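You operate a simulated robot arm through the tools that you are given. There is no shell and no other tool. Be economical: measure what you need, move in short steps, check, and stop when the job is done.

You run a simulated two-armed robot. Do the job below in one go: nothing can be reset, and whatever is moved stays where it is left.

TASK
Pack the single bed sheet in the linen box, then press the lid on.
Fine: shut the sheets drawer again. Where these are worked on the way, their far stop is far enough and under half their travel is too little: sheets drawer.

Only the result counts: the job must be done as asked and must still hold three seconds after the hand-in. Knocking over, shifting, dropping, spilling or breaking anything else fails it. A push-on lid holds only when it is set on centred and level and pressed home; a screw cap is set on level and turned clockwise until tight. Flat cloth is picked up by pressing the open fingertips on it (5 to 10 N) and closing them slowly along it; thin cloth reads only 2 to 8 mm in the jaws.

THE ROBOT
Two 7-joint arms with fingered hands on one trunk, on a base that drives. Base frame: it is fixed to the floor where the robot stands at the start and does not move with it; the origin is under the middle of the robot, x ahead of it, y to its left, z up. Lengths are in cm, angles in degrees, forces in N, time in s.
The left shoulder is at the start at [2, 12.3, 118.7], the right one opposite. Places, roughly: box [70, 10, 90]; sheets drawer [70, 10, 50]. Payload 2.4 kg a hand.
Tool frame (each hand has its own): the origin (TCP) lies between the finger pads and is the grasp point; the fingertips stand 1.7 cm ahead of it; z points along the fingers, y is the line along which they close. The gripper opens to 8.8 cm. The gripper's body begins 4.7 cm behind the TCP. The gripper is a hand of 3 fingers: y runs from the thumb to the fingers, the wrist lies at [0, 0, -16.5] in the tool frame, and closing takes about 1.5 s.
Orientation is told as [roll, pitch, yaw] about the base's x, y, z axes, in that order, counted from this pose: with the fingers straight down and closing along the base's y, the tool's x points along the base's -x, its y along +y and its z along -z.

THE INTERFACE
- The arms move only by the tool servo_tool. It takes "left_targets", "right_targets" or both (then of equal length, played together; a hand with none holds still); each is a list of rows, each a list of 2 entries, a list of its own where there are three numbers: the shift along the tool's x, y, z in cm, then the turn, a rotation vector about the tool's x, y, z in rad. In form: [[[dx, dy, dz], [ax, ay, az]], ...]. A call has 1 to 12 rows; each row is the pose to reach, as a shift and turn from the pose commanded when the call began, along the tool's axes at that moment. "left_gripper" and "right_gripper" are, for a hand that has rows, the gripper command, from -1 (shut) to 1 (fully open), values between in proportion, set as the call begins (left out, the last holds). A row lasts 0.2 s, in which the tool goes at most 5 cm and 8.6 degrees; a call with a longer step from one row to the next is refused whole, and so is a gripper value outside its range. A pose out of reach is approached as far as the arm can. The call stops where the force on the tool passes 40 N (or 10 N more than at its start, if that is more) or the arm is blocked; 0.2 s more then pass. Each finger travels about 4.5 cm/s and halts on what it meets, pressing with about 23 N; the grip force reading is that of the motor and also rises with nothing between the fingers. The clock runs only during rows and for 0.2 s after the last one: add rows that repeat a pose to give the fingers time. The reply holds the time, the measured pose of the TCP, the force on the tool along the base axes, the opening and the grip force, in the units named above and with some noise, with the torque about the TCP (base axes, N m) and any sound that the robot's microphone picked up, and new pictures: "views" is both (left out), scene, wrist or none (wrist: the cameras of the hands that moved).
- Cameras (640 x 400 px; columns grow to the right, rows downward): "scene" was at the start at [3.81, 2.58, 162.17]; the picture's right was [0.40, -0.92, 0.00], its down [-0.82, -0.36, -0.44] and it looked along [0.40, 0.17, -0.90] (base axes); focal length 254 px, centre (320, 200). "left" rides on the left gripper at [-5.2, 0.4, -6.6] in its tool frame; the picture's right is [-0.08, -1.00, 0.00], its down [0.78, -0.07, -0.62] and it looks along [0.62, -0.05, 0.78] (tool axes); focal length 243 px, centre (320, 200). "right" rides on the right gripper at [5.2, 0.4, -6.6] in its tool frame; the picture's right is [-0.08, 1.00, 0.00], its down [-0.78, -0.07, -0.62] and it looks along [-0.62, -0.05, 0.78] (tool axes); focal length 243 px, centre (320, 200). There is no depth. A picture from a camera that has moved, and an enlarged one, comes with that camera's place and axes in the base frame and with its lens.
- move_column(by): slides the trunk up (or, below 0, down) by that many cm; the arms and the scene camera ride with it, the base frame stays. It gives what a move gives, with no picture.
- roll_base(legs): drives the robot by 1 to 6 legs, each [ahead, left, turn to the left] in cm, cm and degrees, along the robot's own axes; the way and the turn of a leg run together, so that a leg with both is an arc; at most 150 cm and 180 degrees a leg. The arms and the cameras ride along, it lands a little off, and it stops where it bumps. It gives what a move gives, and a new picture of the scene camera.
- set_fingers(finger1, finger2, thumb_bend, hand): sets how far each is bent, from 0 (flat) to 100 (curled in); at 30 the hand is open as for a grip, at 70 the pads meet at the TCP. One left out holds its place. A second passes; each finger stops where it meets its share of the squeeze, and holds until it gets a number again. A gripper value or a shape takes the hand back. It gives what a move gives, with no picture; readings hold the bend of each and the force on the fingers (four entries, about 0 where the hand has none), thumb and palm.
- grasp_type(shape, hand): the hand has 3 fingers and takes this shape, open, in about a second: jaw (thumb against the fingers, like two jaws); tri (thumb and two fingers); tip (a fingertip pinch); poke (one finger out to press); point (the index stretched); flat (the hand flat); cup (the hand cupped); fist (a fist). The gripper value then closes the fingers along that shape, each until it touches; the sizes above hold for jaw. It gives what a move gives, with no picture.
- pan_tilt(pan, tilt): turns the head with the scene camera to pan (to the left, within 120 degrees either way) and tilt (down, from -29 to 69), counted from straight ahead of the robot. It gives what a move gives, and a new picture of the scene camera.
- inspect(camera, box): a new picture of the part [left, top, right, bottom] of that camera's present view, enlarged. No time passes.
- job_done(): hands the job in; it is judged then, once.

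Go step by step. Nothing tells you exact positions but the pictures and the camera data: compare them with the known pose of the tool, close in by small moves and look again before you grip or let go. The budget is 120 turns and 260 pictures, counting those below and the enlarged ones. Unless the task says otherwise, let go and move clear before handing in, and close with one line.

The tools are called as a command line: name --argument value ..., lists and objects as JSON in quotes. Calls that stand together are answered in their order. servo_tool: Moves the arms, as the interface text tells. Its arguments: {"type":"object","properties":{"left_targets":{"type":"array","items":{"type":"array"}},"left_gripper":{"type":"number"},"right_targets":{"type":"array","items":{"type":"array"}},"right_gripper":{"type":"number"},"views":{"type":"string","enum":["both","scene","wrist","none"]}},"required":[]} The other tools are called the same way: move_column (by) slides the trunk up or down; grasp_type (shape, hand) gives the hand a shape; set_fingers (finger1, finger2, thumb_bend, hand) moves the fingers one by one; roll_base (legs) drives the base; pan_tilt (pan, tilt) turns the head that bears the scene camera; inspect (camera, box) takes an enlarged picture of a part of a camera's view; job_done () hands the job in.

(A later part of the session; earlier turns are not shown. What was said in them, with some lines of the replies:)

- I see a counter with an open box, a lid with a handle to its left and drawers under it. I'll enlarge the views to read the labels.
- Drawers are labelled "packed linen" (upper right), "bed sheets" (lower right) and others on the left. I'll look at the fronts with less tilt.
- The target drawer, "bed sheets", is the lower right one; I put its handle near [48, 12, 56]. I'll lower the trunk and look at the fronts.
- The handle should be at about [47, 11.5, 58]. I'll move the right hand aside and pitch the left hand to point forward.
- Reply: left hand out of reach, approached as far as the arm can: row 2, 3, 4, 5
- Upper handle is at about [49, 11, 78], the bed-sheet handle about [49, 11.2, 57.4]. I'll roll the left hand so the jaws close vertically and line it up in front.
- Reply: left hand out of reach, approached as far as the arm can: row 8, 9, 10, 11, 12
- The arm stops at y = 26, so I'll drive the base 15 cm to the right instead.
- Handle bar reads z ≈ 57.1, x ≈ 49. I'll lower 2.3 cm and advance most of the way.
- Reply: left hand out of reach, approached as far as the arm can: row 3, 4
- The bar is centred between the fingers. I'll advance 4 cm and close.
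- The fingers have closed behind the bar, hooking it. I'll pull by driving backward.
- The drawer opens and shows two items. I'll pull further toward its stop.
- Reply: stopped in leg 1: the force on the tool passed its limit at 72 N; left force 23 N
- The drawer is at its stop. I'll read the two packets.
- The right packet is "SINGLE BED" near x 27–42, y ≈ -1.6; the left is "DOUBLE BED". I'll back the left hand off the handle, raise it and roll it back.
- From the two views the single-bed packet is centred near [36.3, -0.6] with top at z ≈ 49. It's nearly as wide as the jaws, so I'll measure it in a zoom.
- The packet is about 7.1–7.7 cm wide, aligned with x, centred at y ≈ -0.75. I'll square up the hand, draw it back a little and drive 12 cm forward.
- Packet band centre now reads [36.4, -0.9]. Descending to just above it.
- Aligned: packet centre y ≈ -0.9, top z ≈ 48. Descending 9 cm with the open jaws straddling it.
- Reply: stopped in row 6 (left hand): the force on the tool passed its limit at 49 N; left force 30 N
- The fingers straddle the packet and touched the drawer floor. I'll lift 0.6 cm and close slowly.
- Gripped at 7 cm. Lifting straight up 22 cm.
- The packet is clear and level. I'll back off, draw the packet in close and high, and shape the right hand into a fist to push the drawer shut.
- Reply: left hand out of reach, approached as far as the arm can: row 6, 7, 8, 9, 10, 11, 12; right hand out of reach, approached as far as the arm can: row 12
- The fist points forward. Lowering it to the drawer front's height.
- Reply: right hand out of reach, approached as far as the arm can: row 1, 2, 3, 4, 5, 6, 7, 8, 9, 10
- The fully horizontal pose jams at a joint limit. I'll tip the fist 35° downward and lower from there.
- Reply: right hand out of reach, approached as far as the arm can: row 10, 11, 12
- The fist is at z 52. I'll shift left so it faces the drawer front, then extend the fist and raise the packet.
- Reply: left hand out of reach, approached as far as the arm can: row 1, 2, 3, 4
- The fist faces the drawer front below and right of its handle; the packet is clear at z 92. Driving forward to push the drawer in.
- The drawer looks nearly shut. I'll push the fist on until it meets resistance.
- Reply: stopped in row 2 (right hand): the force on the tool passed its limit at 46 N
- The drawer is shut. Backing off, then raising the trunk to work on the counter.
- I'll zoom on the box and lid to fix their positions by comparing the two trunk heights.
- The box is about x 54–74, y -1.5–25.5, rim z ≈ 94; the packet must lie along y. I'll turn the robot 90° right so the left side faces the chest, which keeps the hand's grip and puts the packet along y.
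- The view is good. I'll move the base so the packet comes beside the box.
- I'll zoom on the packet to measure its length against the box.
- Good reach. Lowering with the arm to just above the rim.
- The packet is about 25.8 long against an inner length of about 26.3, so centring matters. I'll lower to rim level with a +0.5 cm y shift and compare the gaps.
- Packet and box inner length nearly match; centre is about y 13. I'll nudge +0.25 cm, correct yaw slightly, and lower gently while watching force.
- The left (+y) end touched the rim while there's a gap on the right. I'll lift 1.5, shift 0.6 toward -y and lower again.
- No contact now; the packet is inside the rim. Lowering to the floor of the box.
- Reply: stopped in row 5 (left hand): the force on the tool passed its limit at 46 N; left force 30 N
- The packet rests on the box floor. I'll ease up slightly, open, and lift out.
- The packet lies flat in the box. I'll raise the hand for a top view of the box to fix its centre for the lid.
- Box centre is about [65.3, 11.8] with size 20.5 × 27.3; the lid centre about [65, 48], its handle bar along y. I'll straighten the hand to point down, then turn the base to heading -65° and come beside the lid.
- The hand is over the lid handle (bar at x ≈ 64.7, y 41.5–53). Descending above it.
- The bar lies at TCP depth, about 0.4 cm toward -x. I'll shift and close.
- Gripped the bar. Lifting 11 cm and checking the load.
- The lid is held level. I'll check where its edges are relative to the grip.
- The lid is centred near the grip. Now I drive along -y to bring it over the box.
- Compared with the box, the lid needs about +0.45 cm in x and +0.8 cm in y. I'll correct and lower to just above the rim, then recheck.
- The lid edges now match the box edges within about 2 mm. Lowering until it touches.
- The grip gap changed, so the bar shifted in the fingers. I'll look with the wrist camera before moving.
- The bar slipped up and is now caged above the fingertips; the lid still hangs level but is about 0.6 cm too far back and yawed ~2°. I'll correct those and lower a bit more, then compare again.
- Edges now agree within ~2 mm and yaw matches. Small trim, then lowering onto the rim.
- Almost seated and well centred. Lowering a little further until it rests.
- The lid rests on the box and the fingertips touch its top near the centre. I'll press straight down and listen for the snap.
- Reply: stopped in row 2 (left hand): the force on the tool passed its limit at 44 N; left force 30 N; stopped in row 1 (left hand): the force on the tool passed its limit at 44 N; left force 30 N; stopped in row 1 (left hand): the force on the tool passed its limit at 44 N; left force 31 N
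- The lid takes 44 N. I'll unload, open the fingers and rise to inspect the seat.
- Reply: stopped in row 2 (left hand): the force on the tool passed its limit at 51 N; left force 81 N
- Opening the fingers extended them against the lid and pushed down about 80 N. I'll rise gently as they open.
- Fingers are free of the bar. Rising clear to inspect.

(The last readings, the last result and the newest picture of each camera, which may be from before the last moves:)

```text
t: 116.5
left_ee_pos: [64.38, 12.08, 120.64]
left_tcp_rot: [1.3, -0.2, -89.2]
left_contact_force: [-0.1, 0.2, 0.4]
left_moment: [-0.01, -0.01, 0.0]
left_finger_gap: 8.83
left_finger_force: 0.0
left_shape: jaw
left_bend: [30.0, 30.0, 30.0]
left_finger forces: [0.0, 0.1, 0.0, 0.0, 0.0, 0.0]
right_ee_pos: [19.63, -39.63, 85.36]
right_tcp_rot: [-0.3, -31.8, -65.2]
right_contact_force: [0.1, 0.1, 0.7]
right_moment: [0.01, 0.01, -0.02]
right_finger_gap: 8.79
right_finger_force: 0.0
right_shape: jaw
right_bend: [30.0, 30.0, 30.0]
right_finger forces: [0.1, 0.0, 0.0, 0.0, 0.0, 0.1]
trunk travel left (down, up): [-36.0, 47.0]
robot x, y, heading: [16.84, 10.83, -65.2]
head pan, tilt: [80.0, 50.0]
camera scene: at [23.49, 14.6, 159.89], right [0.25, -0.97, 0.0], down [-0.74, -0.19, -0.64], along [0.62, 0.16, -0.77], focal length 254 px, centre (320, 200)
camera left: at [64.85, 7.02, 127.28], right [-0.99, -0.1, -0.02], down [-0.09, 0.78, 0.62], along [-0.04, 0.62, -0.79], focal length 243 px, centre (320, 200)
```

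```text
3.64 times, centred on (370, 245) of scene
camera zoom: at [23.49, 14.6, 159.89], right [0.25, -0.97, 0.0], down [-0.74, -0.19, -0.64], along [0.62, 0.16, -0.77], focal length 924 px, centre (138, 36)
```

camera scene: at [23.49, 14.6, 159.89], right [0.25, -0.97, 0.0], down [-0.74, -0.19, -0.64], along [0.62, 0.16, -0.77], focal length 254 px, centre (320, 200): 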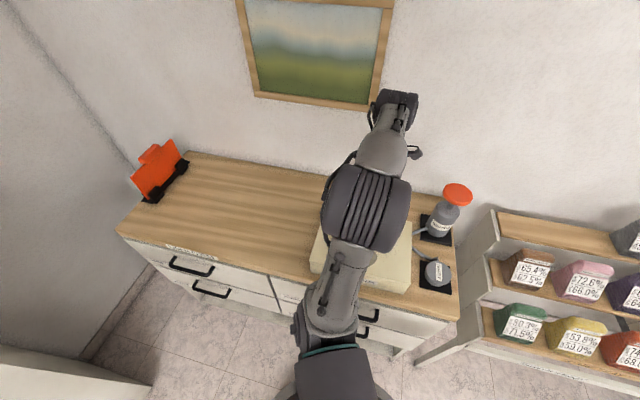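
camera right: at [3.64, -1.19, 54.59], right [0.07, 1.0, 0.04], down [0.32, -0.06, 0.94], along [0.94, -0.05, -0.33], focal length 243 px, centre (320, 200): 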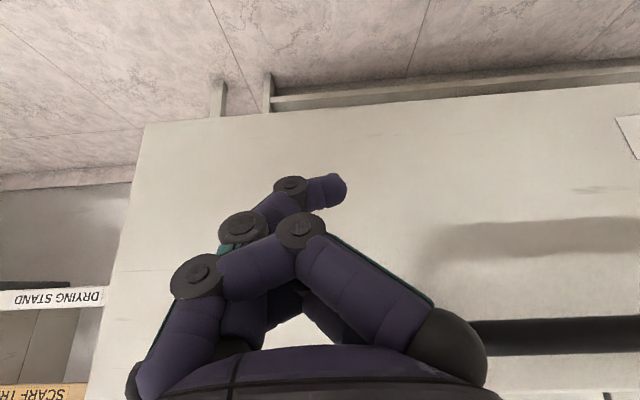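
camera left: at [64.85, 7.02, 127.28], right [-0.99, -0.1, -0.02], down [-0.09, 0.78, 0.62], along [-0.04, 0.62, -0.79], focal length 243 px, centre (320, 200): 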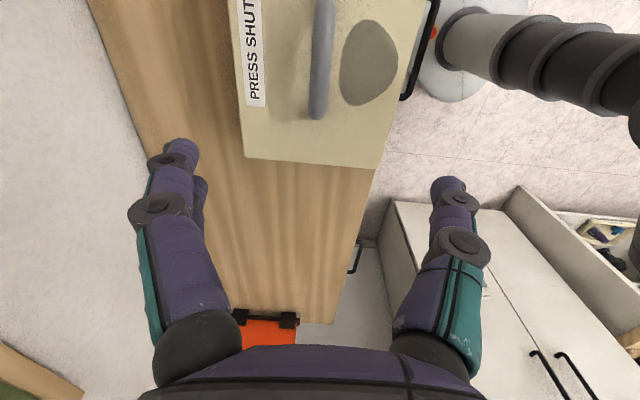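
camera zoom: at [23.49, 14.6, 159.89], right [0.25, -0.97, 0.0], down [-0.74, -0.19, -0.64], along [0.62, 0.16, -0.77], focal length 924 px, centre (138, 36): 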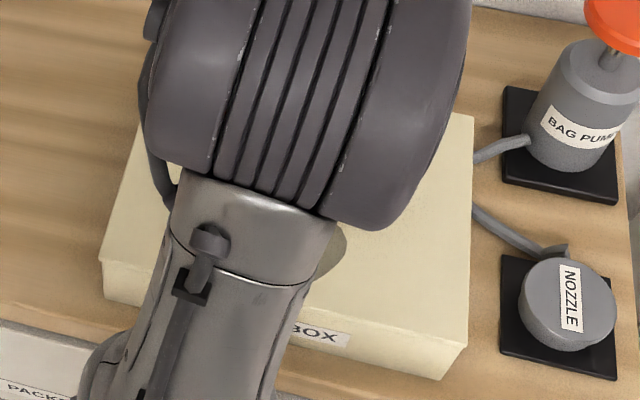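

roll_base --legs '[[-12.7, -27.2, 0]]'

pan_tilt --pan 66 --tilt 42

inspect --camera "left" --box '[0, 0, 640, 400]'

```text
t: 118.5
left_ee_pos: [34.74, 12.17, 120.71]
left_tcp_rot: [1.3, -0.2, -89.4]
left_contact_force: [-0.1, -1.0, -0.4]
left_moment: [-0.01, 0.0, 0.01]
left_finger_gap: 8.79
left_finger_force: 0.1
left_shape: jaw
left_bend: [30.0, 30.0, 30.0]
left_finger forces: [0.0, 0.0, 0.1, 0.0, 0.0, 0.1]
right_ee_pos: [-10.16, -39.3, 85.4]
right_tcp_rot: [-0.2, -31.8, -65.3]
right_contact_force: [-0.2, -1.0, -0.3]
right_moment: [-0.01, -0.01, -0.03]
right_finger_gap: 8.78
right_finger_force: 0.1
right_shape: jaw
right_bend: [30.0, 30.0, 30.0]
right_finger forces: [0.0, 0.0, 0.1, 0.1, 0.1, 0.0]
trunk travel left (down, up): [-36.0, 47.0]
robot x, y, heading: [-12.84, 11.03, -65.3]
head pan, tilt: [80.0, 50.0]
camera scene: at [-6.26, 14.86, 159.89], right [0.25, -0.97, 0.0], down [-0.74, -0.19, -0.64], along [0.62, 0.16, -0.77], focal length 254 px, centre (320, 200)
```

scene: 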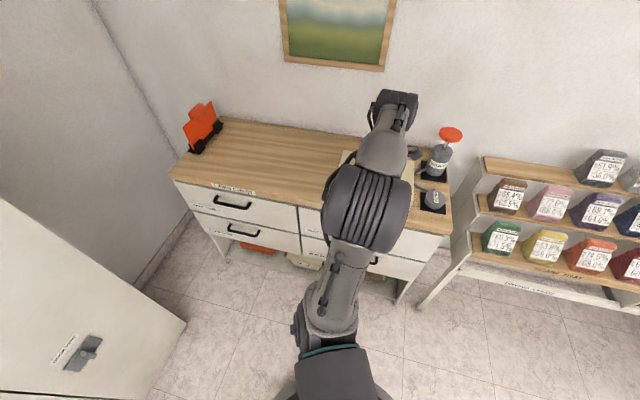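

```text
t: 119.3
left_ee_pos: [34.81, 12.4, 120.51]
left_tcp_rot: [1.3, -0.2, -89.4]
left_contact_force: [1.0, 0.4, 0.5]
left_moment: [0.01, 0.0, 0.0]
left_finger_gap: 8.79
left_finger_force: 0.2
left_shape: jaw
left_bend: [30.0, 30.0, 30.0]
left_finger forces: [0.1, 0.0, 0.0, 0.1, 0.1, 0.0]
right_ee_pos: [-10.17, -39.26, 85.34]
right_tcp_rot: [-0.3, -31.7, -65.4]
right_contact_force: [1.0, -0.3, -0.4]
right_moment: [0.01, 0.01, 0.0]
right_finger_gap: 8.82
right_finger_force: 0.1
right_shape: jaw
right_bend: [30.0, 30.0, 30.0]
right_finger forces: [0.0, 0.0, 0.0, 0.0, 0.0, 0.0]
trunk travel left (down, up): [-36.0, 47.0]
robot x, y, heading: [-12.83, 11.06, -65.3]
head pan, tilt: [66.0, 42.0]
camera scene: at [-5.25, 13.01, 161.01], right [0.01, -1.0, 0.0], down [-0.67, -0.01, -0.74], along [0.74, 0.01, -0.67], focal length 254 px, centre (320, 200)
```

scene: 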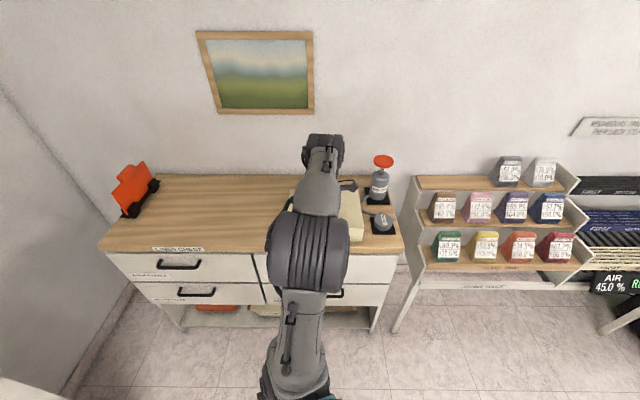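

```text
1.00 times, centred on (320, 200) of left (not enlarged: the box is as wide or as high as the picture)
camera zoom: at [35.19, 7.12, 127.23], right [-1.0, -0.1, -0.02], down [-0.09, 0.78, 0.62], along [-0.04, 0.62, -0.79], focal length 243 px, centre (320, 200)
```

zoom: 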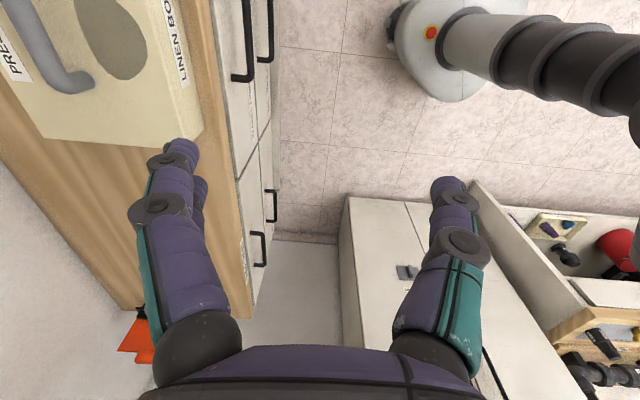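

I'll zoom on the lid to check its seat and that grey oval.

inspect --camera "left" --box '[0, 0, 240, 150]'

servo_tool --left_targets '[[[-2, -4, 0], [0, 0, 0]], [[-4, -8, 0], [0, 0, 0]], [[-6, -12, 0], [0, 0, 0]], [[-8, -16, 0], [0, 0, 0]], [[-8, -20, 0], [0, 0, 0]], [[-8, -24, 0], [0, 0, 0]]]' --views "both"

```text
2.67 times, centred on (120, 75) of left
camera zoom: at [35.19, 7.12, 127.23], right [-1.0, -0.1, -0.02], down [-0.09, 0.78, 0.62], along [-0.04, 0.62, -0.79], focal length 647 px, centre (853, 533)
```

zoom: 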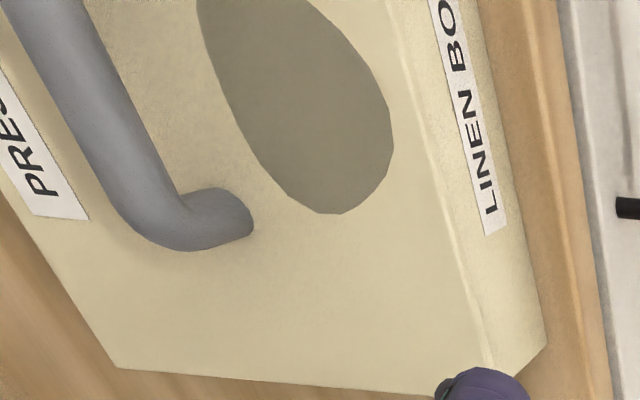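

```text
t: 120.7
left_ee_pos: [21.39, 0.94, 120.48]
left_tcp_rot: [1.1, -0.2, -89.4]
left_contact_force: [-0.3, 0.4, -0.2]
left_moment: [0.01, -0.03, -0.03]
left_finger_gap: 8.79
left_finger_force: 0.1
left_shape: jaw
left_bend: [30.0, 30.0, 30.0]
left_finger forces: [0.1, 0.0, 0.0, 0.0, 0.0, 0.0]
left hand out of reach, approached as far as the arm can: row 4, 5, 6
right_ee_pos: [-10.03, -39.46, 85.39]
right_tcp_rot: [-0.3, -31.8, -65.4]
right_contact_force: [0.1, 0.6, -0.1]
right_moment: [0.02, 0.01, 0.01]
right_finger_gap: 8.77
right_finger_force: 0.1
right_shape: jaw
right_bend: [30.0, 30.0, 30.0]
right_finger forces: [0.1, 0.0, 0.1, 0.1, 0.0, 0.0]
trunk travel left (down, up): [-36.0, 47.0]
robot x, y, heading: [-12.83, 10.94, -65.5]
head pan, tilt: [66.0, 42.0]
camera scene: at [-5.26, 12.95, 161.01], right [0.01, -1.0, 0.0], down [-0.67, -0.01, -0.74], along [0.74, 0.01, -0.67], focal length 254 px, centre (320, 200)
camera left: at [21.81, -4.22, 127.08], right [-1.0, -0.1, -0.02], down [-0.09, 0.78, 0.62], along [-0.04, 0.62, -0.79], focal length 243 px, centre (320, 200)
```

scene: 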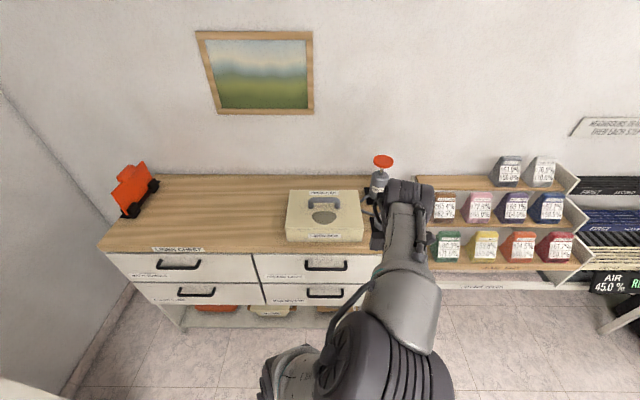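
left: 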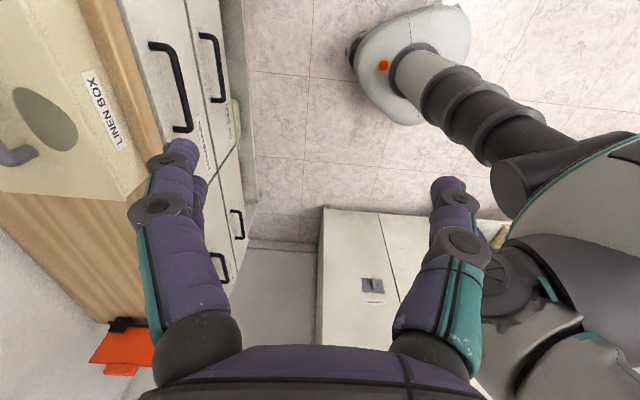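

inspect --camera "scene" --box '[275, 175, 375, 250]'

inspect --camera "scene" --box '[240, 230, 390, 330]'

```text
5.33 times, centred on (325, 212) of scene
camera zoom: at [-5.26, 12.95, 161.01], right [0.01, -1.0, 0.0], down [-0.67, -0.01, -0.74], along [0.74, 0.01, -0.67], focal length 1355 px, centre (293, 133)
```

zoom: 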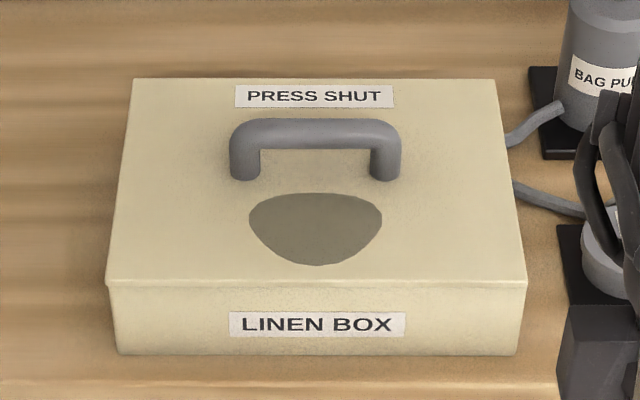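

```text
4.00 times, centred on (315, 280) of scene
camera zoom: at [-5.26, 12.95, 161.01], right [0.01, -1.0, 0.0], down [-0.67, -0.01, -0.74], along [0.74, 0.01, -0.67], focal length 1016 px, centre (340, -120)
```

zoom: 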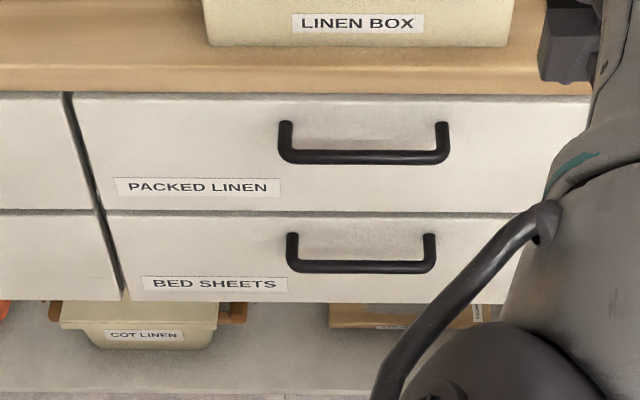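

The lid sits flush and centred on the box, with 5–6 px of overhang on both sides in the picture. The bed-sheets drawer is shut and both hands are clear, so I'm handing in.

job_done

```text
The job is handed in.
```

The single bed sheet is in the linen box with the lid pressed on (peak about 80 N, no click heard), and the bed-sheets drawer is shut.
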